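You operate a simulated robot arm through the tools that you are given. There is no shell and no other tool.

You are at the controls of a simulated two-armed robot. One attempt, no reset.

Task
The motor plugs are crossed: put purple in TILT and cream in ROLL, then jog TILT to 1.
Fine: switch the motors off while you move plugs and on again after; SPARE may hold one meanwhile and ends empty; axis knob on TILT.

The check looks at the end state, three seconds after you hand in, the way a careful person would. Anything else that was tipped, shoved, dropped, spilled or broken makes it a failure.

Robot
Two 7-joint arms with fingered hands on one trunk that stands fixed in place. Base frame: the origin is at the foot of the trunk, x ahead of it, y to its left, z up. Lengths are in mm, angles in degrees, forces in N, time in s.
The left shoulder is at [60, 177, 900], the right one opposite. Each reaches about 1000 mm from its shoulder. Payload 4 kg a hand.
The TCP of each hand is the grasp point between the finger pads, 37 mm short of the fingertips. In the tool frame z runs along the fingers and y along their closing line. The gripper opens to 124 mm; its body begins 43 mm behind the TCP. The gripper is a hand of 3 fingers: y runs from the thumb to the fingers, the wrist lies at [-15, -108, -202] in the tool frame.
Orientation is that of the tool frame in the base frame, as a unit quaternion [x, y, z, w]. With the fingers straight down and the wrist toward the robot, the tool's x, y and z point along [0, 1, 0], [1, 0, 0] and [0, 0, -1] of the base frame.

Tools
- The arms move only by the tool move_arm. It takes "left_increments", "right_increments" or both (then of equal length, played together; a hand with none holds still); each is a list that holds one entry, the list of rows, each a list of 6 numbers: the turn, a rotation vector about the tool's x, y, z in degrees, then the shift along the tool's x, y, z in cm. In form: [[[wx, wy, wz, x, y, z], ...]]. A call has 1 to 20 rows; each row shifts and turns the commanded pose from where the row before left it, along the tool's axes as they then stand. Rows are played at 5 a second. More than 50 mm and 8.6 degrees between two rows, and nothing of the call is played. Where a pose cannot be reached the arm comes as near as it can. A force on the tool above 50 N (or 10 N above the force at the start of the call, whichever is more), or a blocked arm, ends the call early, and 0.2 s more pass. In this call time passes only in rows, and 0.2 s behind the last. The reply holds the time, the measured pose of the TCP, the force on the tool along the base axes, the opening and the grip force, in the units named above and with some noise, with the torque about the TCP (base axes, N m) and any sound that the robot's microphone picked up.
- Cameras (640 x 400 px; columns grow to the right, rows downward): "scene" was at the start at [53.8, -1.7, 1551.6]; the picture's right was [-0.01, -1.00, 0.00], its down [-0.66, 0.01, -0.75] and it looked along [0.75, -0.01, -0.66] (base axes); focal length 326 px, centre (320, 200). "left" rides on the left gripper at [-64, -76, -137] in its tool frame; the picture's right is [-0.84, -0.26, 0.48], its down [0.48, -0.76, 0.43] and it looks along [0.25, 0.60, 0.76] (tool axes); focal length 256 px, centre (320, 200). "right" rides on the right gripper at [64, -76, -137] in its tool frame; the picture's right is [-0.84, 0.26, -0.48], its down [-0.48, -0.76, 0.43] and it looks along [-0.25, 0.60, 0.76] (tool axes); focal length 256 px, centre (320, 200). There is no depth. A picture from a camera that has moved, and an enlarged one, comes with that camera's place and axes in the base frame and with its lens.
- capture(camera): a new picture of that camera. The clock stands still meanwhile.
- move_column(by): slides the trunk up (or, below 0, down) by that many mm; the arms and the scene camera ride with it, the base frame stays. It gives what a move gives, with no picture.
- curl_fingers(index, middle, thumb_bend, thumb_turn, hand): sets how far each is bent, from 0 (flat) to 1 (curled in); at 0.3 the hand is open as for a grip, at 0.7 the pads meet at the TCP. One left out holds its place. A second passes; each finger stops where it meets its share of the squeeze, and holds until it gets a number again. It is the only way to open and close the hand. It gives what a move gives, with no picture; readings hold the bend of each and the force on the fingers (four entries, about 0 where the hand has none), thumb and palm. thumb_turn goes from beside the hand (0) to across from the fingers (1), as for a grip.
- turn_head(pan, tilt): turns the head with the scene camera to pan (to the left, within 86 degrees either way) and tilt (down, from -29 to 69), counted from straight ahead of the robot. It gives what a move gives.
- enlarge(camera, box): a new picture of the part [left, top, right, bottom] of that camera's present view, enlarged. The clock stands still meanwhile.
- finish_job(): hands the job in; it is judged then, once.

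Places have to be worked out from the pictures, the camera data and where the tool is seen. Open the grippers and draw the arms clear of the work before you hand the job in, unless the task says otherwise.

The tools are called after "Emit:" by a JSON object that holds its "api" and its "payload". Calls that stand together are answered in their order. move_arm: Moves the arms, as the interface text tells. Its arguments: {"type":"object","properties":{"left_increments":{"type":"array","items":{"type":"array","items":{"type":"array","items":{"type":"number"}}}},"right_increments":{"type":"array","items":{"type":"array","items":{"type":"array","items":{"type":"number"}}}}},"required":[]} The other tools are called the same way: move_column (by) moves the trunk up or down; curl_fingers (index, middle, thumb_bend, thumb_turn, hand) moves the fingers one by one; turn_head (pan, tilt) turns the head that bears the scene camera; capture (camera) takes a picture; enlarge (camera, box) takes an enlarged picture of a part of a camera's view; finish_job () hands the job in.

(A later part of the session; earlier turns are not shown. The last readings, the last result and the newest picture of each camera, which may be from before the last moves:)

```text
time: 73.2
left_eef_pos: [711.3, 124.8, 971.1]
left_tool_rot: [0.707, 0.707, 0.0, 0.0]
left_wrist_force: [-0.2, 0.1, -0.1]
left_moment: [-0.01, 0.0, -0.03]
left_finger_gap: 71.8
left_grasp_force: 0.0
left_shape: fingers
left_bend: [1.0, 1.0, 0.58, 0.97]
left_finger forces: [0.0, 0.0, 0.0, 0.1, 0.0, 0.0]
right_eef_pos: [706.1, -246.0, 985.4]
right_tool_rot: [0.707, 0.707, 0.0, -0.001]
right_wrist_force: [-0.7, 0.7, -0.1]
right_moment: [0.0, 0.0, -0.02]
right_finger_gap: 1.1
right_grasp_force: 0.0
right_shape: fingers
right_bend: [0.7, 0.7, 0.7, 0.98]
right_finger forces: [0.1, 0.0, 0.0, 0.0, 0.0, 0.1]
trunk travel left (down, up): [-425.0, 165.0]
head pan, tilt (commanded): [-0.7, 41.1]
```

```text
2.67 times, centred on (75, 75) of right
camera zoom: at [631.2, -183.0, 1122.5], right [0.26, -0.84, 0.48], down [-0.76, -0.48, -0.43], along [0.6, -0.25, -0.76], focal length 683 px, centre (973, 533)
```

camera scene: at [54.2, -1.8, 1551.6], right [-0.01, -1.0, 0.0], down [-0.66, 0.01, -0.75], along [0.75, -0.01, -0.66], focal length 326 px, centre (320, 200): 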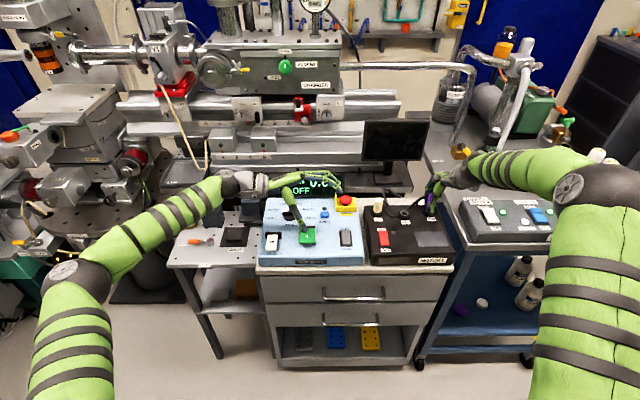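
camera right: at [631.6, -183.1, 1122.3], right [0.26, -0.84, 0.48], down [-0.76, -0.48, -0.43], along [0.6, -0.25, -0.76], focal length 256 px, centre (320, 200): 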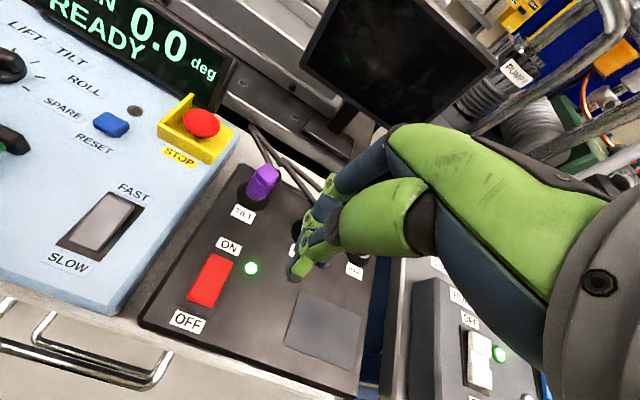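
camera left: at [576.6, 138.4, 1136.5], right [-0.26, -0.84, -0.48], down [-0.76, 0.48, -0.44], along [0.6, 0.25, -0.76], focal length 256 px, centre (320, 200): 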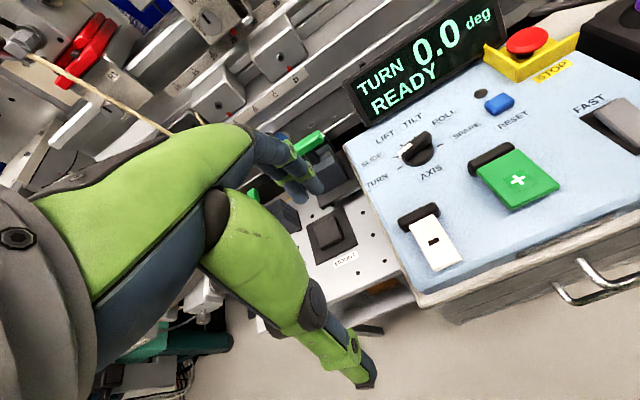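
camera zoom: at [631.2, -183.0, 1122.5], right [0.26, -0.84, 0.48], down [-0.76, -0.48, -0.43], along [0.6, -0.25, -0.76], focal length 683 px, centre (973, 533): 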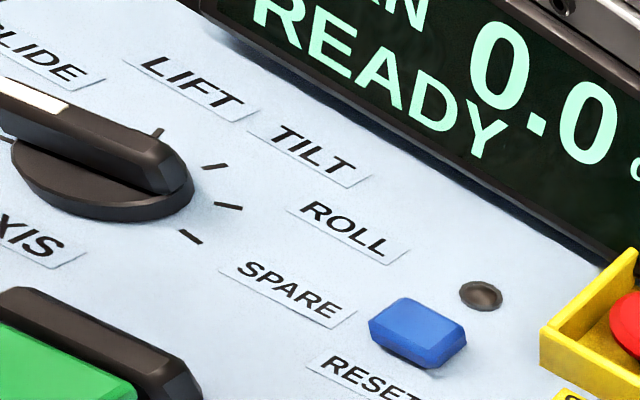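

The thumb alone sits 37 mm behind the TCP, which would push the hand into the display. Gripping the bar and turning the hand is cleaner, so I first test whether the left wrist can yaw about 110° clockwise above the knob. I open the hand as for a grip and move over the knob at a safe height.

Emit:
{"api": "curl_fingers", "payload": {"hand": "left", "thumb_bend": 0.4}}

Emit:
{"api": "curl_fingers", "payload": {"hand": "left", "index": 0.55, "middle": 0.55, "thumb_bend": 0.55}}

Emit:
{"api": "move_arm", "payload": {"left_increments": [[[0, 0, 0, -1.3, 3, -1], [0, 0, 0, -1.4, 3, -0.5], [0, 0, 0, -1.4, 3, 0]]]}}

Emit:
{"api": "move_arm", "payload": {"left_increments": [[[0, 0, 8.5, 0, 0, 0], [0, 0, 8.5, 0, 0, 0], [0, 0, 8.5, 0, 0, 0], [0, 0, 8.5, 0, 0, 0], [0, 0, 8.5, 0, 0, 0], [0, 0, 8.5, 0, 0, 0], [0, 0, 8.5, 0, 0, 0], [0, 0, 8.5, 0, 0, 0], [0, 0, 8.5, 0, 0, 0], [0, 0, 8.5, 0, 0, 0], [0, 0, 8.5, 0, 0, 0], [0, 0, 8.5, 0, 0, 0], [0, 0, 8.5, 0, 0, 0]]]}}

Emit:
{"api": "capture", "payload": {"camera": "scene"}}

```text
time: 74.2
left_eef_pos: [711.9, 124.8, 968.8]
left_tool_rot: [0.707, 0.708, 0.0, 0.0]
left_wrist_force: [-0.4, 0.6, 0.4]
left_moment: [-0.01, 0.0, -0.03]
left_finger_gap: 76.1
left_grasp_force: 0.0
left_shape: fingers
left_bend: [1.0, 1.0, 0.4, 0.97]
left_finger forces: [0.0, 0.1, 0.0, 0.1, 0.0, 0.1]
right_eef_pos: [706.3, -245.0, 984.9]
right_tool_rot: [0.707, 0.707, 0.0, -0.001]
right_wrist_force: [0.6, 0.0, 0.6]
right_moment: [0.02, 0.0, 0.02]
right_finger_gap: 1.1
right_grasp_force: 0.1
right_shape: fingers
right_bend: [0.7, 0.7, 0.7, 0.98]
right_finger forces: [0.0, 0.0, 0.0, 0.0, 0.0, 0.0]
trunk travel left (down, up): [-425.0, 165.0]
head pan, tilt (commanded): [-0.7, 41.1]
```

```text
time: 75.2
left_eef_pos: [710.6, 124.9, 969.5]
left_tool_rot: [0.707, 0.707, 0.0, 0.0]
left_wrist_force: [-0.4, 0.3, -0.6]
left_moment: [-0.03, -0.01, 0.02]
left_finger_gap: 46.3
left_grasp_force: 0.0
left_shape: fingers
left_bend: [0.55, 0.55, 0.55, 0.97]
left_finger forces: [0.0, 0.0, 0.0, 0.0, 0.0, 0.0]
right_eef_pos: [706.5, -246.0, 985.5]
right_tool_rot: [0.707, 0.707, 0.0, -0.001]
right_wrist_force: [0.2, 0.6, -0.2]
right_moment: [0.03, -0.01, 0.02]
right_finger_gap: 1.1
right_grasp_force: 0.0
right_shape: fingers
right_bend: [0.7, 0.7, 0.7, 0.98]
right_finger forces: [0.0, 0.0, 0.1, 0.0, 0.0, 0.0]
trunk travel left (down, up): [-425.0, 165.0]
head pan, tilt (commanded): [-0.7, 41.1]
```

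```text
time: 76.0
left_eef_pos: [801.3, 84.0, 982.1]
left_tool_rot: [0.707, 0.708, -0.001, 0.0]
left_wrist_force: [-0.6, -0.1, 0.7]
left_moment: [0.0, 0.03, -0.03]
left_finger_gap: 46.5
left_grasp_force: 0.0
left_shape: fingers
left_bend: [0.55, 0.55, 0.55, 0.97]
left_finger forces: [0.0, 0.0, 0.0, 0.0, 0.0, 0.1]
right_eef_pos: [707.6, -244.5, 985.4]
right_tool_rot: [0.707, 0.708, 0.0, -0.001]
right_wrist_force: [-0.6, -0.1, 0.2]
right_moment: [-0.03, 0.0, 0.0]
right_finger_gap: 1.0
right_grasp_force: 0.0
right_shape: fingers
right_bend: [0.7, 0.7, 0.7, 0.98]
right_finger forces: [0.1, 0.0, 0.1, 0.1, 0.0, 0.0]
trunk travel left (down, up): [-425.0, 165.0]
head pan, tilt (commanded): [-0.7, 41.1]
```

```text
time: 78.8
left_eef_pos: [769.0, 92.5, 980.5]
left_tool_rot: [0.984, -0.18, 0.0, 0.001]
left_wrist_force: [0.4, 0.0, -0.2]
left_moment: [-0.01, 0.02, -0.01]
left_finger_gap: 46.5
left_grasp_force: 0.0
left_shape: fingers
left_bend: [0.55, 0.55, 0.55, 0.98]
left_finger forces: [0.0, 0.0, 0.0, 0.1, 0.1, 0.0]
left hand out of reach, approached as far as the arm can: row 12, 13
right_eef_pos: [707.7, -246.2, 985.3]
right_tool_rot: [0.707, 0.707, -0.001, 0.0]
right_wrist_force: [0.6, 0.1, -0.2]
right_moment: [0.02, 0.0, 0.03]
right_finger_gap: 0.9
right_grasp_force: 0.0
right_shape: fingers
right_bend: [0.7, 0.7, 0.7, 0.98]
right_finger forces: [0.1, 0.0, 0.0, 0.0, 0.0, 0.0]
trunk travel left (down, up): [-425.0, 165.0]
head pan, tilt (commanded): [-0.7, 41.1]
```

```text
taken
camera scene: at [54.0, -1.7, 1551.5], right [-0.01, -1.0, 0.0], down [-0.66, 0.01, -0.75], along [0.75, -0.01, -0.66], focal length 326 px, centre (320, 200)
```

scene: 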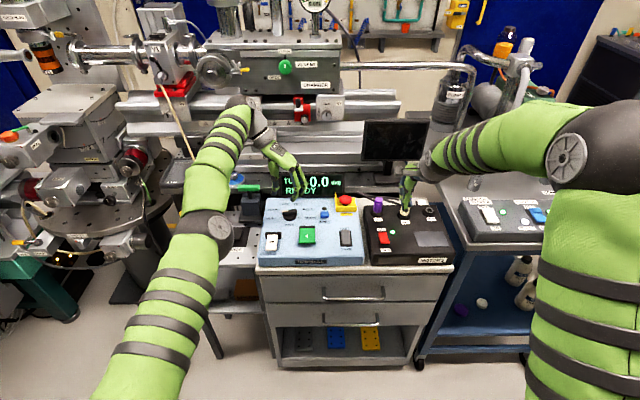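

The wrist reaches about 94° of yaw at this height and only runs out of arm length. Raising the trunk 100 mm puts the shoulder closer to wrist height and should give the full 123° turn. I rotate to the +13° starting yaw and raise the trunk.

Emit:
{"api": "move_arm", "payload": {"left_increments": [[[0, 0, -8.24, 0, 0, 0], [0, 0, -8.24, 0, 0, 0], [0, 0, -8.24, 0, 0, 0], [0, 0, -8.24, 0, 0, 0], [0, 0, -8.24, 0, 0, 0], [0, 0, -8.24, 0, 0, 0], [0, 0, -8.24, 0, 0, 0], [0, 0, -8.24, 0, 0, 0], [0, 0, -8.24, 0, 0, 0], [0, 0, -8.24, 0, 0, 0], [0, 0, -8.24, 0, 0, 0], [0, 0, -8.24, 0, 0, 0], [0, 0, -8.24, 0, 0, 0], [0, 0, -8.24, 0, 0, 0], [0, 0, -8.24, 0, 0, 0]]]}}

Emit:
{"api": "move_column", "payload": {"by": 100}}

Emit:
{"api": "enlarge", "payload": {"camera": "scene", "box": [245, 190, 375, 290]}}

```text
time: 82.0
left_eef_pos: [910.6, 82.7, 1004.9]
left_tool_rot: [0.621, 0.784, 0.0, 0.0]
left_wrist_force: [0.7, 0.3, -0.6]
left_moment: [0.0, -0.01, 0.0]
left_finger_gap: 46.6
left_grasp_force: 0.1
left_shape: fingers
left_bend: [0.55, 0.55, 0.55, 0.98]
left_finger forces: [0.0, 0.0, 0.0, 0.0, 0.1, 0.1]
left hand out of reach, approached as far as the arm can: row 1, 2, 3, 4, 5, 6, 7, 8, 9, 10, 11, 12
right_eef_pos: [707.1, -246.4, 985.4]
right_tool_rot: [0.707, 0.708, 0.0, 0.0]
right_wrist_force: [-0.7, 0.0, 0.6]
right_moment: [0.02, 0.03, 0.0]
right_finger_gap: 1.2
right_grasp_force: 0.0
right_shape: fingers
right_bend: [0.7, 0.7, 0.7, 0.98]
right_finger forces: [0.1, 0.1, 0.1, 0.1, 0.1, 0.1]
trunk travel left (down, up): [-425.0, 165.0]
head pan, tilt (commanded): [-0.7, 41.1]
```

```text
time: 83.3
left_eef_pos: [910.3, 82.1, 1104.4]
left_tool_rot: [0.622, 0.783, 0.0, -0.001]
left_wrist_force: [-0.7, 0.3, -0.2]
left_moment: [-0.01, -0.04, 0.0]
left_finger_gap: 46.3
left_grasp_force: 0.1
left_shape: fingers
left_bend: [0.55, 0.55, 0.55, 0.98]
left_finger forces: [0.0, 0.1, 0.1, 0.0, 0.0, 0.0]
right_eef_pos: [706.3, -246.8, 1084.4]
right_tool_rot: [0.707, 0.707, 0.0, 0.0]
right_wrist_force: [0.7, -0.1, -0.2]
right_moment: [-0.01, -0.03, -0.02]
right_finger_gap: 1.1
right_grasp_force: 0.1
right_shape: fingers
right_bend: [0.7, 0.7, 0.7, 0.98]
right_finger forces: [0.0, 0.0, 0.0, 0.1, 0.0, 0.1]
trunk travel left (down, up): [-525.0, 65.0]
head pan, tilt (commanded): [-0.7, 41.1]
```

```text
4.00 times, centred on (310, 240) of scene
camera zoom: at [54.2, -1.8, 1651.5], right [-0.01, -1.0, 0.0], down [-0.66, 0.01, -0.75], along [0.75, -0.01, -0.66], focal length 1303 px, centre (360, 40)
```

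zoom: 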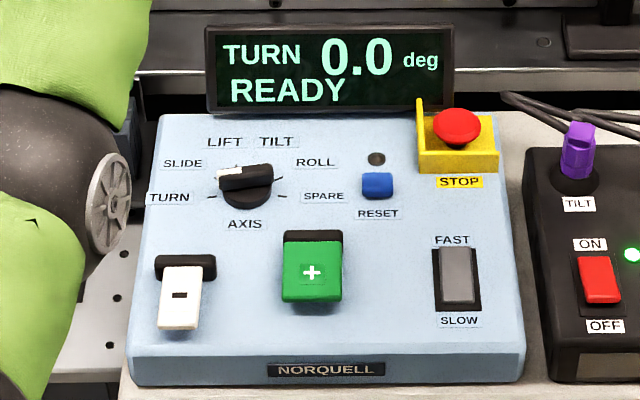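

The left hand ended up further forward (x=910) than intended because of the out-of-reach rows, but it is high and nothing was touched. The yaw is +13° as wanted. I bring it back over the knob at this height.

Emit:
{"api": "move_arm", "payload": {"left_increments": [[[0, 0, 0, 0.91, -3.45, 0], [0, 0, 0, 0.91, -3.45, 0], [0, 0, 0, 0.91, -3.45, 0]]]}}

Emit:
{"api": "capture", "payload": {"camera": "scene"}}

```text
time: 84.1
left_eef_pos: [901.8, 70.6, 1118.0]
left_tool_rot: [0.622, 0.783, -0.002, -0.001]
left_wrist_force: [0.1, -0.1, -0.1]
left_moment: [-0.02, -0.01, -0.04]
left_finger_gap: 46.3
left_grasp_force: 0.2
left_shape: fingers
left_bend: [0.55, 0.55, 0.55, 0.98]
left_finger forces: [0.0, 0.0, 0.0, 0.0, 0.0, 0.0]
left hand out of reach, approached as far as the arm can: row 1, 2, 3
right_eef_pos: [707.3, -246.0, 1085.5]
right_tool_rot: [0.707, 0.707, -0.001, -0.001]
right_wrist_force: [0.6, -0.5, 0.1]
right_moment: [0.03, 0.0, -0.02]
right_finger_gap: 1.1
right_grasp_force: 0.1
right_shape: fingers
right_bend: [0.7, 0.7, 0.7, 0.98]
right_finger forces: [0.0, 0.0, 0.0, 0.1, 0.1, 0.1]
trunk travel left (down, up): [-525.0, 65.0]
head pan, tilt (commanded): [-0.7, 41.1]
```

```text
taken
camera scene: at [53.9, -1.8, 1651.6], right [-0.01, -1.0, 0.0], down [-0.66, 0.01, -0.75], along [0.75, -0.01, -0.66], focal length 326 px, centre (320, 200)
```

scene: 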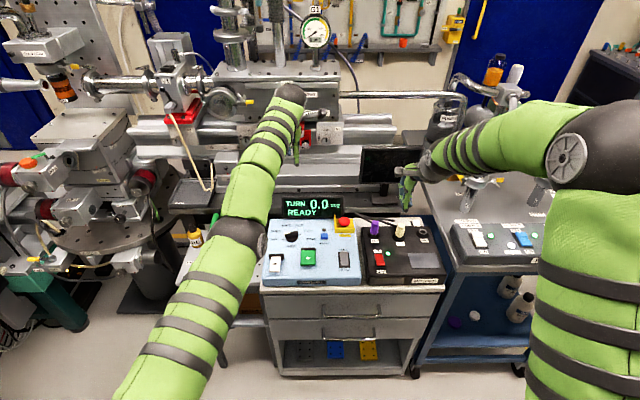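

The arm solver seems stuck near a joint limit in this posture, since even moving back counts as out of reach. I rotate the hand clockwise again to relieve the limit, away from all obstacles, and see how the arm responds.

Emit:
{"api": "move_arm", "payload": {"left_increments": [[[0, 0, 8, 0, 0, -1], [0, 0, 8, 0, 0, -1], [0, 0, 8, 0, 0, -1], [0, 0, 8, 0, 0, -1]]]}}

Emit:
{"api": "capture", "payload": {"camera": "scene"}}

Emit:
{"api": "capture", "payload": {"camera": "left"}}

```text
time: 85.1
left_eef_pos: [893.9, 71.8, 1157.1]
left_tool_rot: [0.814, 0.581, 0.0, 0.0]
left_wrist_force: [0.1, -0.1, -0.6]
left_moment: [0.02, 0.0, 0.01]
left_finger_gap: 46.6
left_grasp_force: 0.1
left_shape: fingers
left_bend: [0.55, 0.55, 0.55, 0.98]
left_finger forces: [0.0, 0.1, 0.0, 0.1, 0.1, 0.0]
left hand out of reach, approached as far as the arm can: row 4
right_eef_pos: [707.0, -244.8, 1085.2]
right_tool_rot: [0.707, 0.707, 0.0, -0.001]
right_wrist_force: [0.8, -0.2, -0.7]
right_moment: [0.02, -0.01, 0.01]
right_finger_gap: 1.0
right_grasp_force: 0.0
right_shape: fingers
right_bend: [0.7, 0.7, 0.7, 0.98]
right_finger forces: [0.0, 0.0, 0.1, 0.1, 0.0, 0.1]
trunk travel left (down, up): [-525.0, 65.0]
head pan, tilt (commanded): [-0.7, 41.1]
```

```text
taken
camera scene: at [53.9, -1.6, 1651.6], right [-0.01, -1.0, 0.0], down [-0.66, 0.01, -0.75], along [0.75, -0.01, -0.66], focal length 326 px, centre (320, 200)
```

scene: 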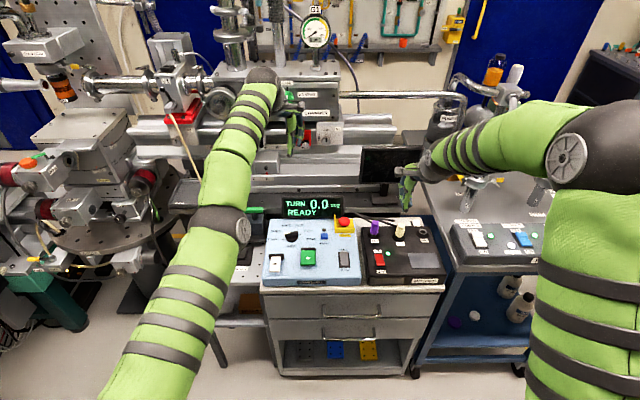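

```text
taken
camera left: at [801.7, 36.4, 1294.3], right [-0.52, -0.71, -0.48], down [-0.56, 0.7, -0.44], along [0.65, 0.05, -0.76], focal length 256 px, centre (320, 200)
```

left: 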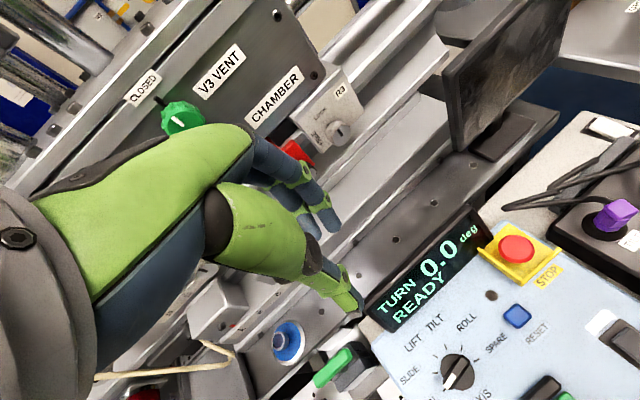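

The arm is simply straight at full stretch, which is a singular posture. I command small moves that bring the hand back, left and down together to let the elbow bend.

Emit:
{"api": "move_arm", "payload": {"left_increments": [[[0, 0, 0, 0.3, -2.22, 2.0], [0, 0, 0, 0.3, -2.22, 2.0]]]}}

```text
time: 85.7
left_eef_pos: [901.8, 85.7, 1129.0]
left_tool_rot: [0.814, 0.581, -0.001, 0.0]
left_wrist_force: [-0.7, -0.5, 0.0]
left_moment: [0.01, 0.0, 0.02]
left_finger_gap: 46.5
left_grasp_force: 0.1
left_shape: fingers
left_bend: [0.55, 0.55, 0.55, 0.98]
left_finger forces: [0.0, 0.1, 0.0, 0.1, 0.0, 0.0]
left hand out of reach, approached as far as the arm can: row 1, 2
right_eef_pos: [706.6, -245.4, 1085.1]
right_tool_rot: [0.708, 0.706, -0.001, -0.001]
right_wrist_force: [-0.1, 0.1, -1.1]
right_moment: [0.0, 0.01, 0.01]
right_finger_gap: 1.4
right_grasp_force: 0.1
right_shape: fingers
right_bend: [0.7, 0.7, 0.7, 0.98]
right_finger forces: [0.1, 0.0, 0.1, 0.0, 0.1, 0.0]
trunk travel left (down, up): [-525.0, 65.0]
head pan, tilt (commanded): [-0.7, 41.1]
```

The hand only slides along the reach sphere, so the elbow is still straight. A pitch rotation of the hand should make the solver use the elbow, so I try that in two small steps.

Emit:
{"api": "move_arm", "payload": {"left_increments": [[[-8, 0, 0, 0, 0, 0], [-8, 0, 0, 0, 0, 0], [-8, 0, 0, 0, 0, 0]]]}}

Emit:
{"api": "move_arm", "payload": {"left_increments": [[[0, 0, 0, 0.0, -2.0, 0.0], [0, 0, 0, 0.0, -2.0, 0.0]]]}}

```text
time: 86.5
left_eef_pos: [982.3, 76.5, 1142.3]
left_tool_rot: [0.796, 0.569, 0.119, 0.168]
left_wrist_force: [-0.3, -0.8, 0.5]
left_moment: [-0.01, -0.02, -0.01]
left_finger_gap: 46.6
left_grasp_force: 0.0
left_shape: fingers
left_bend: [0.55, 0.55, 0.55, 0.98]
left_finger forces: [0.1, 0.1, 0.0, 0.0, 0.0, 0.0]
left hand out of reach, approached as far as the arm can: row 1, 2, 3
right_eef_pos: [706.5, -246.7, 1086.7]
right_tool_rot: [0.707, 0.707, -0.001, -0.001]
right_wrist_force: [0.4, 0.5, 0.7]
right_moment: [-0.05, 0.01, -0.01]
right_finger_gap: 1.2
right_grasp_force: 0.1
right_shape: fingers
right_bend: [0.7, 0.7, 0.7, 0.98]
right_finger forces: [0.0, 0.1, 0.0, 0.0, 0.0, 0.0]
trunk travel left (down, up): [-525.0, 65.0]
head pan, tilt (commanded): [-0.7, 41.1]
```

```text
time: 87.1
left_eef_pos: [945.8, 88.5, 1130.1]
left_tool_rot: [0.796, 0.568, 0.122, 0.171]
left_wrist_force: [-3.0, -3.0, -8.7]
left_moment: [0.04, -0.56, 0.14]
left_finger_gap: 46.4
left_grasp_force: 0.1
left_shape: fingers
left_bend: [0.55, 0.55, 0.55, 0.98]
left_finger forces: [0.0, 0.1, 0.0, 0.0, 0.0, 0.0]
left hand out of reach, approached as far as the arm can: row 1
right_eef_pos: [704.9, -245.1, 1086.9]
right_tool_rot: [0.707, 0.708, 0.001, 0.0]
right_wrist_force: [-1.0, -0.2, 0.1]
right_moment: [-0.05, -0.08, -0.01]
right_finger_gap: 1.1
right_grasp_force: 0.0
right_shape: fingers
right_bend: [0.7, 0.7, 0.7, 0.98]
right_finger forces: [0.0, 0.0, 0.0, 0.0, 0.0, 0.0]
trunk travel left (down, up): [-525.0, 65.0]
head pan, tilt (commanded): [-0.7, 41.1]
```

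The arm responded (x went from 982 to 946) but there is a small contact force at the left wrist. I look before moving further.

Emit:
{"api": "capture", "payload": {"camera": "scene"}}

Emit:
{"api": "capture", "payload": {"camera": "left"}}

Emit:
{"api": "capture", "payload": {"camera": "right"}}

```text
taken
camera scene: at [50.4, 0.0, 1651.4], right [-0.01, -1.0, 0.0], down [-0.66, 0.01, -0.75], along [0.75, -0.01, -0.66], focal length 326 px, centre (320, 200)
```

scene: 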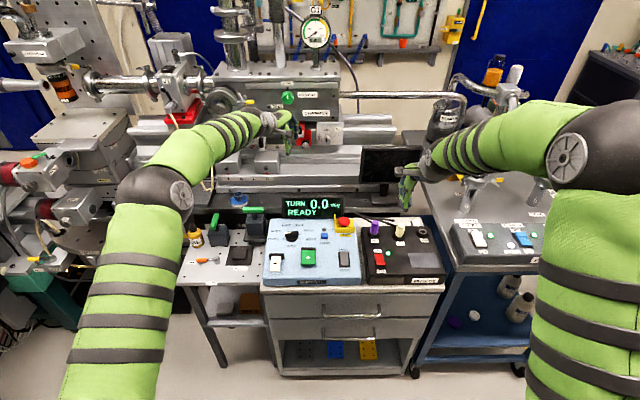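

```text
taken
camera left: at [806.8, 68.5, 1223.5], right [-0.3, -0.78, -0.55], down [-0.33, 0.62, -0.71], along [0.89, -0.04, -0.45], focal length 256 px, centre (320, 200)
```

left: 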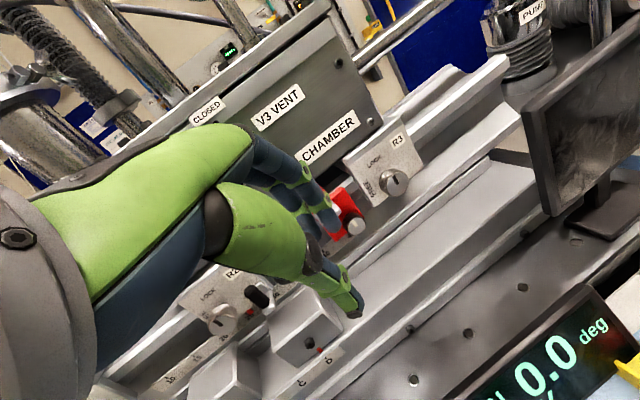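

```text
taken
camera right: at [628.3, -181.9, 1224.3], right [0.26, -0.84, 0.48], down [-0.76, -0.48, -0.44], along [0.6, -0.26, -0.76], focal length 256 px, centre (320, 200)
```

right: 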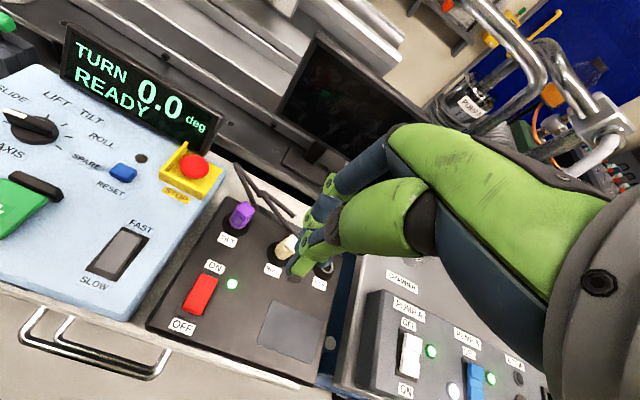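

The elbow has now bent out to the left and the hand is free; the force was the arm's own swing. I retreat toward the robot and slightly up, in steps.

Emit:
{"api": "move_arm", "payload": {"left_increments": [[[0, 0, 0, -0.65, -1.5, -1.2], [0, 0, 0, -0.65, -1.5, -1.2], [0, 0, 0, -0.65, -1.5, -1.2]]]}}

Emit:
{"api": "capture", "payload": {"camera": "scene"}}

```text
time: 87.9
left_eef_pos: [886.9, 88.4, 1142.6]
left_tool_rot: [0.796, 0.569, 0.122, 0.169]
left_wrist_force: [0.0, -0.2, 1.1]
left_moment: [0.04, 0.0, -0.03]
left_finger_gap: 46.5
left_grasp_force: 0.0
left_shape: fingers
left_bend: [0.55, 0.55, 0.55, 0.98]
left_finger forces: [0.0, 0.0, 0.1, 0.1, 0.1, 0.0]
right_eef_pos: [705.2, -246.1, 1086.0]
right_tool_rot: [0.707, 0.707, 0.0, 0.0]
right_wrist_force: [0.1, -0.9, -0.3]
right_moment: [0.0, 0.0, 0.01]
right_finger_gap: 1.1
right_grasp_force: 0.0
right_shape: fingers
right_bend: [0.7, 0.7, 0.7, 0.98]
right_finger forces: [0.0, 0.0, 0.1, 0.0, 0.0, 0.1]
trunk travel left (down, up): [-525.0, 65.0]
head pan, tilt (commanded): [-0.7, 41.1]
```

```text
taken
camera scene: at [52.9, -1.7, 1651.6], right [-0.01, -1.0, 0.0], down [-0.66, 0.01, -0.75], along [0.75, -0.01, -0.66], focal length 326 px, centre (320, 200)
```

scene: 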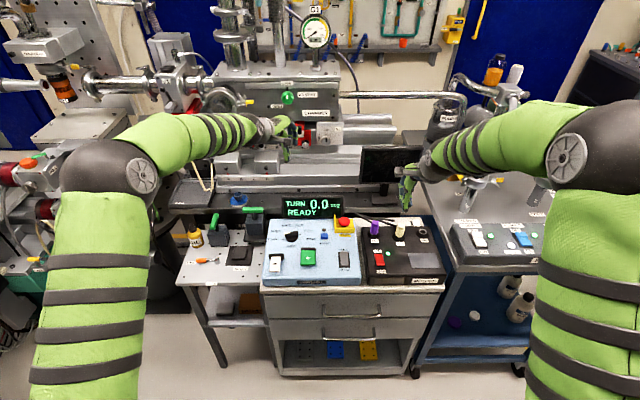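

Free and under control. I bring the left hand back toward the robot and undo the pitch.

Emit:
{"api": "move_arm", "payload": {"left_increments": [[[0, 0, 0, -0.35, -3.75, -1.69], [0, 0, 0, -0.35, -3.75, -1.69], [0, 0, 0, -0.35, -3.75, -1.69], [0, 0, 0, -0.35, -3.75, -1.69], [8, 0, 0, 0, 0, 0], [8, 0, 0, 0, 0, 0], [8, 0, 0, 0, 0, 0]]]}}

Emit:
{"api": "capture", "payload": {"camera": "scene"}}

```text
time: 89.5
left_eef_pos: [726.3, 127.5, 1140.9]
left_tool_rot: [0.814, 0.581, 0.0, -0.001]
left_wrist_force: [0.1, 0.0, 0.4]
left_moment: [-0.01, 0.0, -0.01]
left_finger_gap: 46.4
left_grasp_force: 0.0
left_shape: fingers
left_bend: [0.55, 0.55, 0.55, 0.98]
left_finger forces: [0.0, 0.0, 0.0, 0.0, 0.0, 0.0]
right_eef_pos: [707.8, -246.2, 1084.3]
right_tool_rot: [0.708, 0.706, -0.001, -0.001]
right_wrist_force: [-0.4, -0.6, -0.3]
right_moment: [-0.01, 0.0, -0.02]
right_finger_gap: 1.1
right_grasp_force: 0.0
right_shape: fingers
right_bend: [0.7, 0.7, 0.7, 0.98]
right_finger forces: [0.1, 0.0, 0.0, 0.1, 0.1, 0.0]
trunk travel left (down, up): [-525.0, 65.0]
head pan, tilt (commanded): [-0.7, 41.1]
```

```text
taken
camera scene: at [54.6, -2.1, 1651.5], right [-0.01, -1.0, 0.0], down [-0.66, 0.01, -0.75], along [0.75, -0.01, -0.66], focal length 326 px, centre (320, 200)
```

scene: 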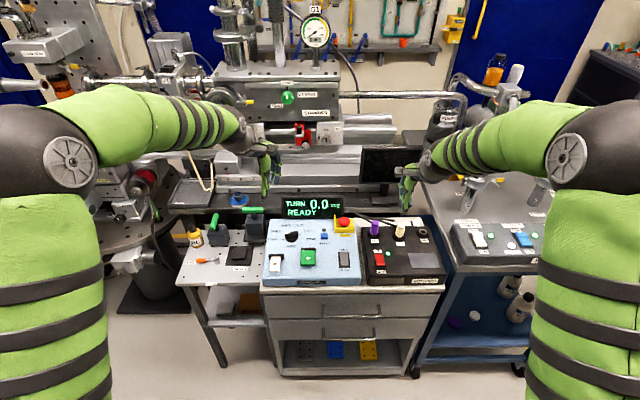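

The left arm is back in a healthy posture with the elbow out, and nothing was disturbed. I set the hand's yaw to +12.5° (square to the bar) and come down over the knob to z≈930.

Emit:
{"api": "move_arm", "payload": {"left_increments": [[[0, 0, -7.9, 0, 0, 0], [0, 0, -7.9, 0, 0, 0], [0, 0, -7.9, 0, 0, 0], [0, 0, -7.9, 0, 0, 0], [0, 0, 0, -0.96, 1.1, 3.0], [0, 0, 0, -0.96, 1.1, 3.0], [0, 0, 0, -0.96, 1.1, 3.0], [0, 0, 0, -0.96, 1.1, 3.0], [0, 0, 0, -0.96, 1.1, 3.0], [0, 0, 0, -0.96, 1.1, 3.0]]]}}

Emit:
{"api": "enlarge", "payload": {"camera": "scene", "box": [250, 180, 350, 270]}}

Emit:
{"api": "enlarge", "payload": {"camera": "left", "box": [230, 120, 430, 320]}}

Emit:
{"api": "enlarge", "payload": {"camera": "right", "box": [0, 0, 200, 200]}}

```text
time: 91.7
left_eef_pos: [805.1, 86.1, 960.8]
left_tool_rot: [0.624, 0.781, -0.001, 0.0]
left_wrist_force: [0.6, -0.6, 0.1]
left_moment: [-0.02, 0.03, 0.0]
left_finger_gap: 46.4
left_grasp_force: 0.0
left_shape: fingers
left_bend: [0.55, 0.55, 0.55, 0.98]
left_finger forces: [0.0, 0.0, 0.0, 0.0, 0.0, 0.0]
right_eef_pos: [708.1, -245.7, 1085.9]
right_tool_rot: [0.707, 0.707, 0.0, -0.001]
right_wrist_force: [1.0, -0.4, 0.2]
right_moment: [0.02, 0.03, -0.01]
right_finger_gap: 1.0
right_grasp_force: 0.0
right_shape: fingers
right_bend: [0.7, 0.7, 0.7, 0.98]
right_finger forces: [0.0, 0.0, 0.0, 0.0, 0.0, 0.0]
trunk travel left (down, up): [-525.0, 65.0]
head pan, tilt (commanded): [-0.7, 41.1]
```

```text
4.44 times, centred on (300, 225) of scene
camera zoom: at [54.7, -2.0, 1651.6], right [-0.01, -1.0, 0.0], down [-0.66, 0.01, -0.75], along [0.75, -0.01, -0.66], focal length 1448 px, centre (409, 89)
```

zoom: 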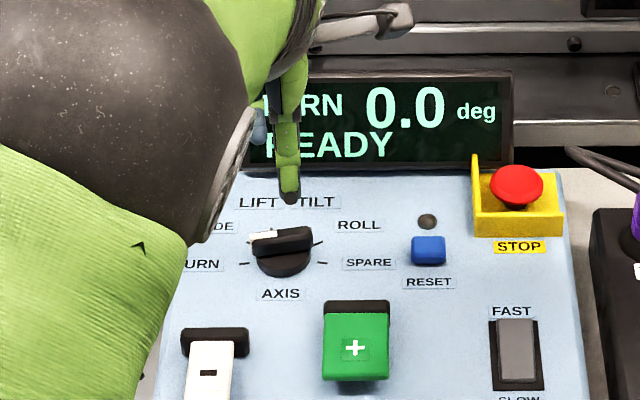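

```text
2.00 times, centred on (330, 220) of left
camera zoom: at [746.2, 6.1, 1097.9], right [-0.07, -0.87, -0.48], down [-0.85, 0.3, -0.43], along [0.53, 0.38, -0.76], focal length 512 px, centre (300, 160)
```

zoom: 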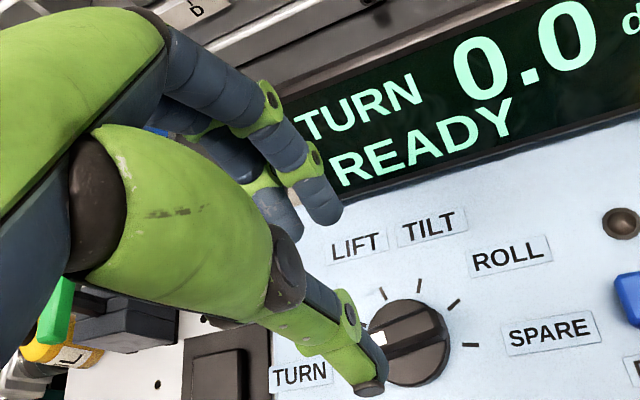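

```text
2.00 times, centred on (100, 100) of right
camera zoom: at [631.8, -183.1, 1222.2], right [0.26, -0.84, 0.48], down [-0.76, -0.48, -0.43], along [0.6, -0.25, -0.76], focal length 512 px, centre (760, 400)
```

zoom: 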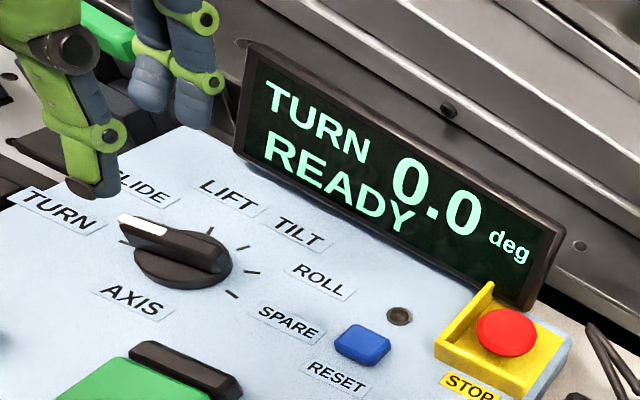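

The view is clear: the bar lies between thumb and fingers, and the fingers stay about 25 mm clear of the display. I lower to just above the bar and check alignment.

Emit:
{"api": "move_arm", "payload": {"left_increments": [[[0, 0, 0, 0, -0.1, 2.5], [0, 0, 0, 0, -0.05, 2.5], [0, 0, 0, 0, 0, 0.9]]]}}

Emit:
{"api": "enlarge", "payload": {"camera": "scene", "box": [270, 195, 340, 250]}}

Emit:
{"api": "enlarge", "payload": {"camera": "left", "box": [250, 150, 430, 330]}}

Emit:
{"api": "enlarge", "payload": {"camera": "right", "box": [0, 20, 140, 160]}}

```text
time: 92.5
left_eef_pos: [803.0, 84.6, 902.0]
left_tool_rot: [0.624, 0.781, 0.001, -0.001]
left_wrist_force: [-0.8, 0.1, 0.2]
left_moment: [-0.01, 0.03, 0.01]
left_finger_gap: 46.3
left_grasp_force: 0.1
left_shape: fingers
left_bend: [0.55, 0.55, 0.55, 0.98]
left_finger forces: [0.1, 0.1, 0.1, 0.1, 0.1, 0.0]
right_eef_pos: [707.7, -245.5, 1086.3]
right_tool_rot: [0.707, 0.707, -0.001, 0.0]
right_wrist_force: [0.4, -0.2, 0.1]
right_moment: [-0.01, 0.02, 0.01]
right_finger_gap: 1.1
right_grasp_force: 0.1
right_shape: fingers
right_bend: [0.7, 0.7, 0.7, 0.98]
right_finger forces: [0.0, 0.0, 0.0, 0.0, 0.0, 0.0]
trunk travel left (down, up): [-525.0, 65.0]
head pan, tilt (commanded): [-0.7, 41.1]
```

```text
7.27 times, centred on (305, 222) of scene
camera zoom: at [54.0, -1.8, 1651.6], right [-0.01, -1.0, 0.0], down [-0.66, 0.01, -0.75], along [0.75, -0.01, -0.66], focal length 2370 px, centre (429, 36)
```

zoom: 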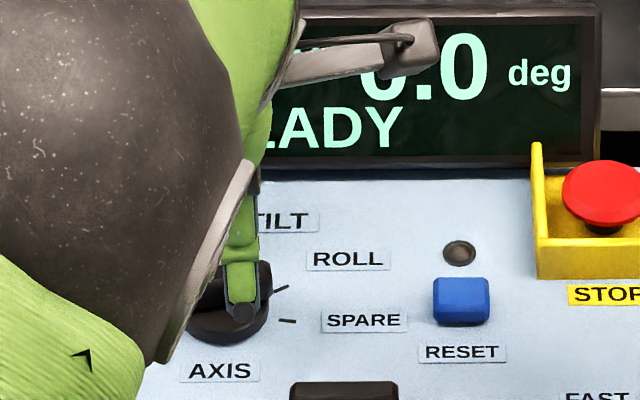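

```text
2.22 times, centred on (340, 240) of left
camera zoom: at [743.2, 5.6, 1039.6], right [-0.07, -0.87, -0.48], down [-0.85, 0.3, -0.43], along [0.53, 0.38, -0.76], focal length 569 px, centre (276, 111)
```

zoom: 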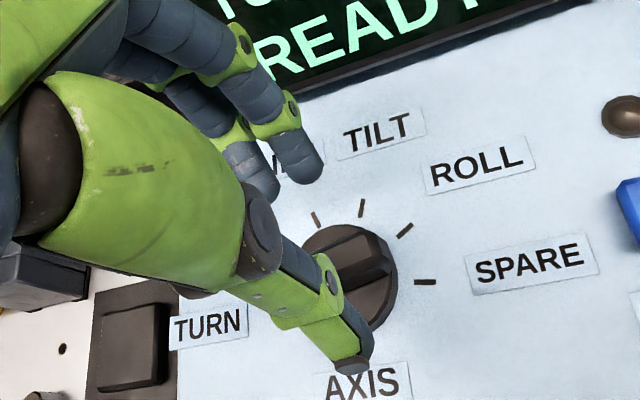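

```text
2.86 times, centred on (70, 90) of right
camera zoom: at [631.3, -183.0, 1222.5], right [0.26, -0.84, 0.48], down [-0.76, -0.48, -0.43], along [0.6, -0.25, -0.76], focal length 731 px, centre (1034, 514)
```

zoom: 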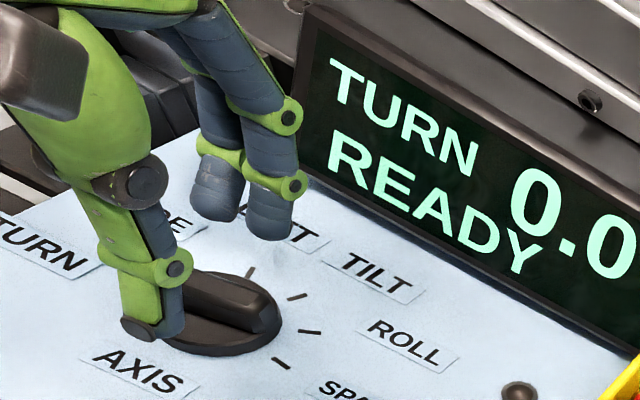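

The bar sits between thumb and fingers, with about 20 mm to the display. I lower 15 mm and close gently on the bar.

Emit:
{"api": "move_arm", "payload": {"left_increments": [[[0, 0, 0, 0, 0, 0.8], [0, 0, 0, 0, 0, 0.7]]]}}

Emit:
{"api": "curl_fingers", "payload": {"hand": "left", "index": 0.64, "middle": 0.64, "thumb_bend": 0.64}}

Emit:
{"api": "enlarge", "payload": {"camera": "right", "box": [0, 20, 140, 160]}}

Emit:
{"api": "enlarge", "payload": {"camera": "left", "box": [250, 150, 430, 330]}}

```text
time: 93.1
left_eef_pos: [803.8, 84.6, 887.6]
left_tool_rot: [0.624, 0.781, -0.001, 0.001]
left_wrist_force: [0.9, 0.3, -0.9]
left_moment: [-0.01, 0.01, -0.03]
left_finger_gap: 46.5
left_grasp_force: 0.1
left_shape: fingers
left_bend: [0.55, 0.55, 0.55, 0.98]
left_finger forces: [0.0, 0.2, 0.0, 0.0, 0.1, 0.0]
right_eef_pos: [706.8, -246.3, 1085.7]
right_tool_rot: [0.707, 0.707, 0.0, -0.001]
right_wrist_force: [0.1, 0.5, -0.4]
right_moment: [0.02, 0.01, 0.03]
right_finger_gap: 1.1
right_grasp_force: 0.0
right_shape: fingers
right_bend: [0.7, 0.7, 0.7, 0.98]
right_finger forces: [0.0, 0.1, 0.1, 0.0, 0.1, 0.1]
trunk travel left (down, up): [-525.0, 65.0]
head pan, tilt (commanded): [-0.7, 41.1]
```

```text
time: 94.1
left_eef_pos: [803.3, 83.7, 888.3]
left_tool_rot: [0.624, 0.781, 0.001, -0.001]
left_wrist_force: [-0.4, 0.2, -0.5]
left_moment: [0.02, 0.06, -0.03]
left_finger_gap: 20.2
left_grasp_force: 0.5
left_shape: fingers
left_bend: [0.64, 0.64, 0.64, 0.98]
left_finger forces: [0.0, 0.0, 0.1, 0.0, 0.8, 0.0]
right_eef_pos: [706.6, -246.7, 1086.1]
right_tool_rot: [0.707, 0.707, 0.0, 0.0]
right_wrist_force: [0.6, 0.3, 0.5]
right_moment: [0.0, -0.04, -0.02]
right_finger_gap: 1.1
right_grasp_force: 0.1
right_shape: fingers
right_bend: [0.7, 0.7, 0.7, 0.98]
right_finger forces: [0.0, 0.0, 0.0, 0.1, 0.0, 0.0]
trunk travel left (down, up): [-525.0, 65.0]
head pan, tilt (commanded): [-0.7, 41.1]
```

```text
2.86 times, centred on (70, 90) of right
camera zoom: at [631.2, -183.0, 1222.6], right [0.26, -0.84, 0.48], down [-0.76, -0.48, -0.43], along [0.6, -0.25, -0.76], focal length 731 px, centre (1034, 514)
```

zoom: 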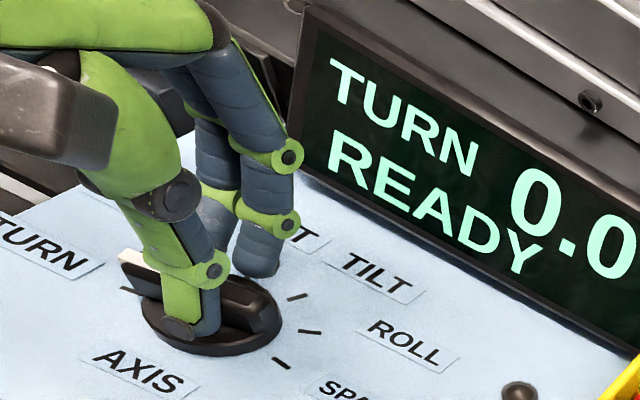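

```text
2.22 times, centred on (340, 240) of left
camera zoom: at [743.4, 6.1, 1025.5], right [-0.07, -0.87, -0.48], down [-0.85, 0.3, -0.43], along [0.53, 0.38, -0.76], focal length 569 px, centre (276, 111)
```

zoom: 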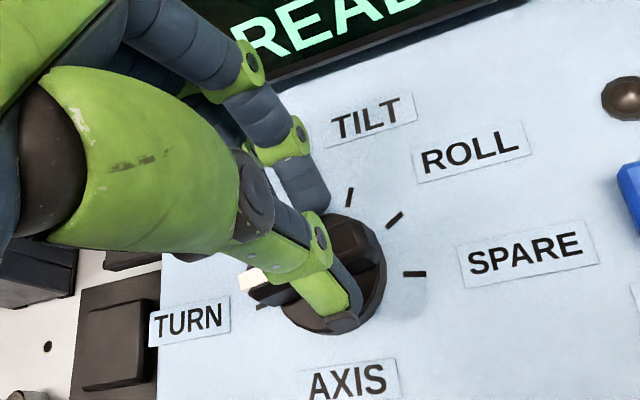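

The thumb rests on the near side of the bar and the fingers are just off its far side. I tighten the pinch.

Emit:
{"api": "curl_fingers", "payload": {"hand": "left", "index": 0.71, "middle": 0.71, "thumb_bend": 0.68}}

Emit:
{"api": "enlarge", "payload": {"camera": "right", "box": [0, 20, 140, 160]}}

Emit:
{"api": "enlarge", "payload": {"camera": "left", "box": [250, 150, 430, 330]}}

```text
time: 95.1
left_eef_pos: [804.3, 85.1, 888.4]
left_tool_rot: [0.625, 0.781, 0.0, 0.0]
left_wrist_force: [-0.1, -0.4, -2.6]
left_moment: [-0.02, -0.05, -0.07]
left_finger_gap: 11.8
left_grasp_force: 6.0
left_shape: fingers
left_bend: [0.68, 0.68, 0.66, 0.98]
left_finger forces: [3.0, 3.3, 0.1, 0.0, 6.1, 0.1]
right_eef_pos: [706.4, -246.1, 1085.1]
right_tool_rot: [0.707, 0.707, 0.0, -0.001]
right_wrist_force: [0.0, -1.1, 0.0]
right_moment: [0.01, -0.03, -0.02]
right_finger_gap: 1.5
right_grasp_force: 0.1
right_shape: fingers
right_bend: [0.7, 0.7, 0.7, 0.98]
right_finger forces: [0.0, 0.0, 0.0, 0.0, 0.1, 0.0]
trunk travel left (down, up): [-525.0, 65.0]
head pan, tilt (commanded): [-0.7, 41.1]
```

```text
2.86 times, centred on (70, 90) of right
camera zoom: at [631.4, -183.0, 1222.4], right [0.26, -0.84, 0.48], down [-0.76, -0.48, -0.43], along [0.6, -0.25, -0.76], focal length 731 px, centre (1034, 514)
```

zoom: 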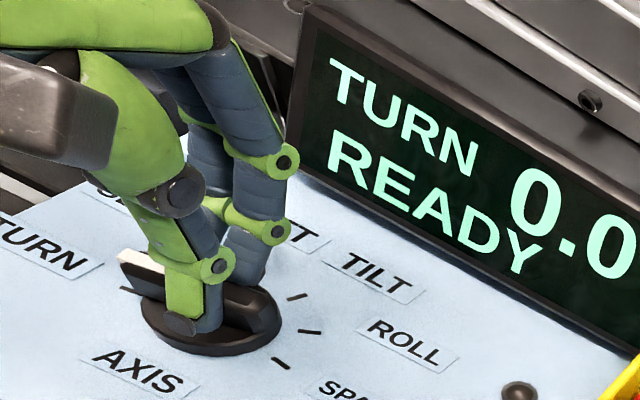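

```text
2.22 times, centred on (340, 240) of left
camera zoom: at [743.6, 6.1, 1025.3], right [-0.07, -0.87, -0.48], down [-0.85, 0.3, -0.43], along [0.53, 0.38, -0.76], focal length 569 px, centre (276, 111)
```

zoom: 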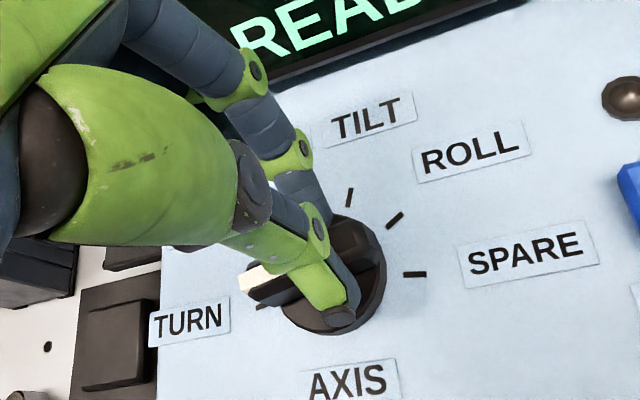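

The bar is held at 6 N. I rotate clockwise about the knob axis by 40° (one detent) and check the display.

Emit:
{"api": "move_arm", "payload": {"left_increments": [[[0, 0, 8, -0.075, -0.016, 0], [0, 0, 8, -0.075, -0.016, 0], [0, 0, 8, -0.075, -0.016, 0], [0, 0, 8, -0.075, -0.016, 0], [0, 0, 8, -0.075, -0.016, 0]]]}}

Emit:
{"api": "enlarge", "payload": {"camera": "right", "box": [0, 20, 140, 160]}}

Emit:
{"api": "enlarge", "payload": {"camera": "left", "box": [250, 150, 430, 330]}}

```text
time: 96.3
left_eef_pos: [802.0, 83.0, 887.9]
left_tool_rot: [0.855, 0.519, 0.001, 0.001]
left_wrist_force: [4.4, 3.3, -0.5]
left_moment: [0.1, -0.12, -0.04]
left_finger_gap: 11.7
left_grasp_force: 6.1
left_shape: fingers
left_bend: [0.68, 0.68, 0.67, 0.98]
left_finger forces: [3.9, 4.0, 0.1, 0.0, 5.5, 0.0]
right_eef_pos: [706.9, -245.4, 1085.0]
right_tool_rot: [0.707, 0.707, -0.001, -0.001]
right_wrist_force: [-0.2, 0.0, -0.2]
right_moment: [-0.01, 0.02, 0.04]
right_finger_gap: 1.2
right_grasp_force: 0.0
right_shape: fingers
right_bend: [0.7, 0.7, 0.7, 0.98]
right_finger forces: [0.0, 0.1, 0.1, 0.0, 0.0, 0.0]
trunk travel left (down, up): [-525.0, 65.0]
head pan, tilt (commanded): [-0.7, 41.1]
```

```text
2.86 times, centred on (70, 90) of right
camera zoom: at [631.5, -182.7, 1222.5], right [0.26, -0.84, 0.48], down [-0.76, -0.48, -0.43], along [0.6, -0.25, -0.76], focal length 731 px, centre (1034, 514)
```

zoom: 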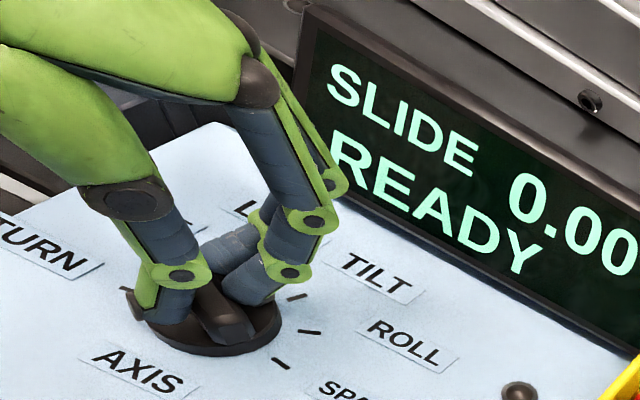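

```text
2.22 times, centred on (340, 240) of left
camera zoom: at [705.6, 60.7, 1025.5], right [-0.61, -0.62, -0.48], down [-0.45, 0.78, -0.43], along [0.65, -0.05, -0.76], focal length 569 px, centre (276, 111)
```

zoom: 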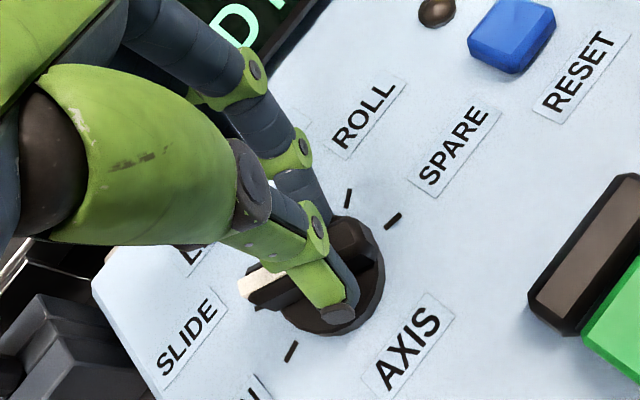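

The display now reads SLIDE 0.00, so the knob follows the hand. I turn another 41° with a slight recentring.

Emit:
{"api": "move_arm", "payload": {"left_increments": [[[0, 0, 8.2, -0.055, -0.006, 0], [0, 0, 8.2, -0.055, -0.006, 0], [0, 0, 8.2, -0.055, -0.006, 0], [0, 0, 8.2, -0.055, -0.006, 0], [0, 0, 8.2, -0.055, -0.006, 0]]]}}

Emit:
{"api": "enlarge", "payload": {"camera": "right", "box": [0, 20, 140, 160]}}

Emit:
{"api": "capture", "payload": {"camera": "scene"}}

```text
time: 97.5
left_eef_pos: [799.3, 79.2, 887.8]
left_tool_rot: [0.982, 0.187, 0.001, 0.001]
left_wrist_force: [5.8, 2.2, 2.2]
left_moment: [0.1, -0.14, -0.04]
left_finger_gap: 11.5
left_grasp_force: 6.2
left_shape: fingers
left_bend: [0.68, 0.69, 0.66, 0.98]
left_finger forces: [3.8, 2.7, 0.1, 0.1, 6.9, 0.0]
right_eef_pos: [706.7, -245.9, 1086.0]
right_tool_rot: [0.707, 0.707, -0.001, -0.001]
right_wrist_force: [-0.3, -0.1, -1.2]
right_moment: [0.0, 0.0, -0.02]
right_finger_gap: 0.9
right_grasp_force: 0.1
right_shape: fingers
right_bend: [0.7, 0.7, 0.7, 0.98]
right_finger forces: [0.0, 0.0, 0.0, 0.1, 0.0, 0.0]
trunk travel left (down, up): [-525.0, 65.0]
head pan, tilt (commanded): [-0.7, 41.1]
```

```text
2.86 times, centred on (70, 90) of right
camera zoom: at [631.4, -182.8, 1222.5], right [0.26, -0.84, 0.48], down [-0.76, -0.48, -0.43], along [0.6, -0.25, -0.76], focal length 731 px, centre (1034, 514)
```

zoom: 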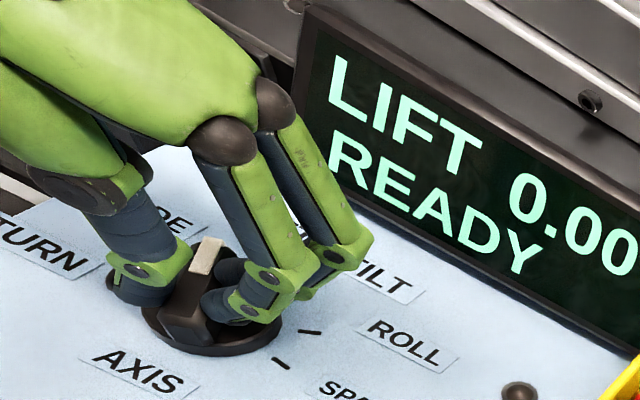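

```text
taken
camera scene: at [54.1, -1.6, 1651.7], right [-0.01, -1.0, 0.0], down [-0.66, 0.01, -0.75], along [0.75, -0.01, -0.66], focal length 326 px, centre (320, 200)
```

scene: 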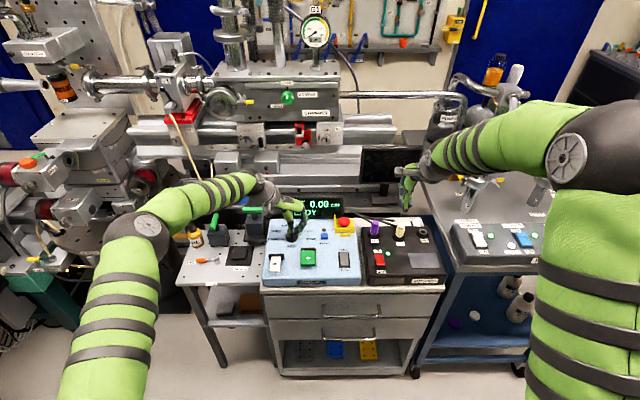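

LIFT now, with the elbow still well bent. I turn the last step toward TILT, in part first to watch reach and force.

Emit:
{"api": "move_arm", "payload": {"left_increments": [[[0, 0, 8.2, -0.03, -0.005, 0], [0, 0, 8.2, -0.03, -0.005, 0], [0, 0, 8.2, -0.05, -0.01, 0]]]}}

Emit:
{"api": "enlarge", "payload": {"camera": "right", "box": [0, 20, 140, 160]}}

```text
time: 98.3
left_eef_pos: [797.0, 78.7, 889.6]
left_tool_rot: [1.0, -0.026, 0.0, 0.001]
left_wrist_force: [4.4, 0.7, 2.4]
left_moment: [0.06, -0.07, -0.01]
left_finger_gap: 11.7
left_grasp_force: 5.5
left_shape: fingers
left_bend: [0.68, 0.71, 0.66, 0.97]
left_finger forces: [4.3, 1.1, 0.1, 0.0, 6.2, 0.1]
right_eef_pos: [708.1, -245.6, 1084.9]
right_tool_rot: [0.707, 0.707, -0.001, -0.001]
right_wrist_force: [-0.1, 1.3, 0.9]
right_moment: [-0.01, 0.01, 0.0]
right_finger_gap: 1.0
right_grasp_force: 0.0
right_shape: fingers
right_bend: [0.7, 0.7, 0.7, 0.98]
right_finger forces: [0.0, 0.0, 0.0, 0.0, 0.0, 0.0]
trunk travel left (down, up): [-525.0, 65.0]
head pan, tilt (commanded): [-0.7, 41.1]
```

```text
2.86 times, centred on (70, 90) of right
camera zoom: at [631.5, -183.1, 1222.4], right [0.26, -0.84, 0.48], down [-0.76, -0.48, -0.43], along [0.6, -0.25, -0.76], focal length 731 px, centre (1034, 514)
```

zoom: 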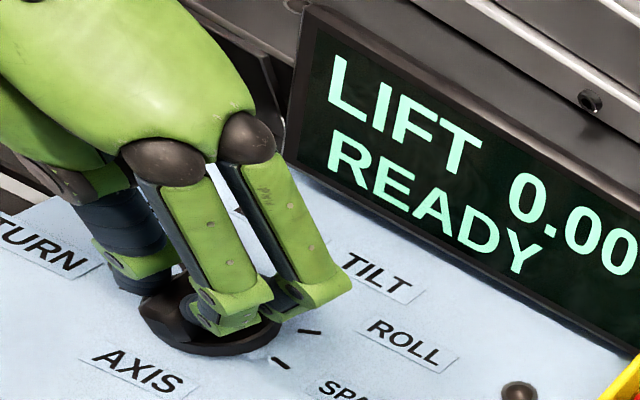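

The pointer is near straight ahead and still in the LIFT zone. I turn the remaining 17°.

Emit:
{"api": "move_arm", "payload": {"left_increments": [[[0, 0, 8.2, -0.05, -0.01, 0.05], [0, 0, 8.2, -0.06, -0.01, 0.05]]]}}

Emit:
{"api": "enlarge", "payload": {"camera": "right", "box": [0, 20, 140, 160]}}

```text
time: 98.9
left_eef_pos: [775.0, 83.6, 885.8]
left_tool_rot: [0.985, -0.17, -0.002, 0.001]
left_wrist_force: [0.5, -0.1, 0.2]
left_moment: [0.01, 0.0, 0.02]
left_finger_gap: 2.1
left_grasp_force: 0.0
left_shape: fingers
left_bend: [0.71, 0.71, 0.68, 0.97]
left_finger forces: [0.0, 0.0, 0.1, 0.1, 0.0, 0.1]
left hand out of reach, approached as far as the arm can: row 1, 2
right_eef_pos: [706.5, -245.0, 1086.1]
right_tool_rot: [0.707, 0.707, 0.0, -0.001]
right_wrist_force: [0.0, -0.4, 0.1]
right_moment: [-0.01, -0.01, 0.0]
right_finger_gap: 1.3
right_grasp_force: 0.1
right_shape: fingers
right_bend: [0.7, 0.7, 0.7, 0.98]
right_finger forces: [0.0, 0.0, 0.0, 0.0, 0.0, 0.0]
trunk travel left (down, up): [-525.0, 65.0]
head pan, tilt (commanded): [-0.7, 41.1]
```

```text
2.86 times, centred on (70, 90) of right
camera zoom: at [630.8, -182.5, 1222.8], right [0.26, -0.84, 0.48], down [-0.76, -0.48, -0.43], along [0.6, -0.25, -0.76], focal length 731 px, centre (1034, 514)
```

zoom: 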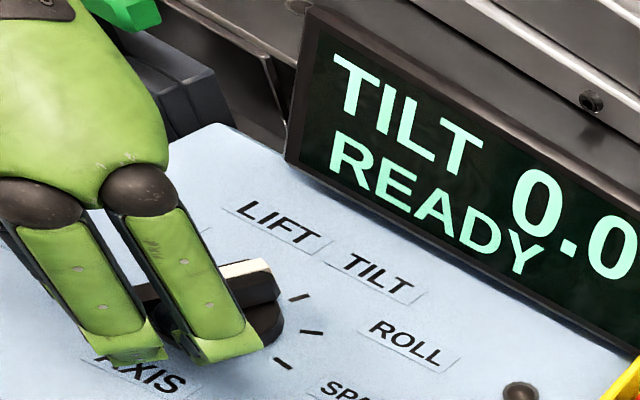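

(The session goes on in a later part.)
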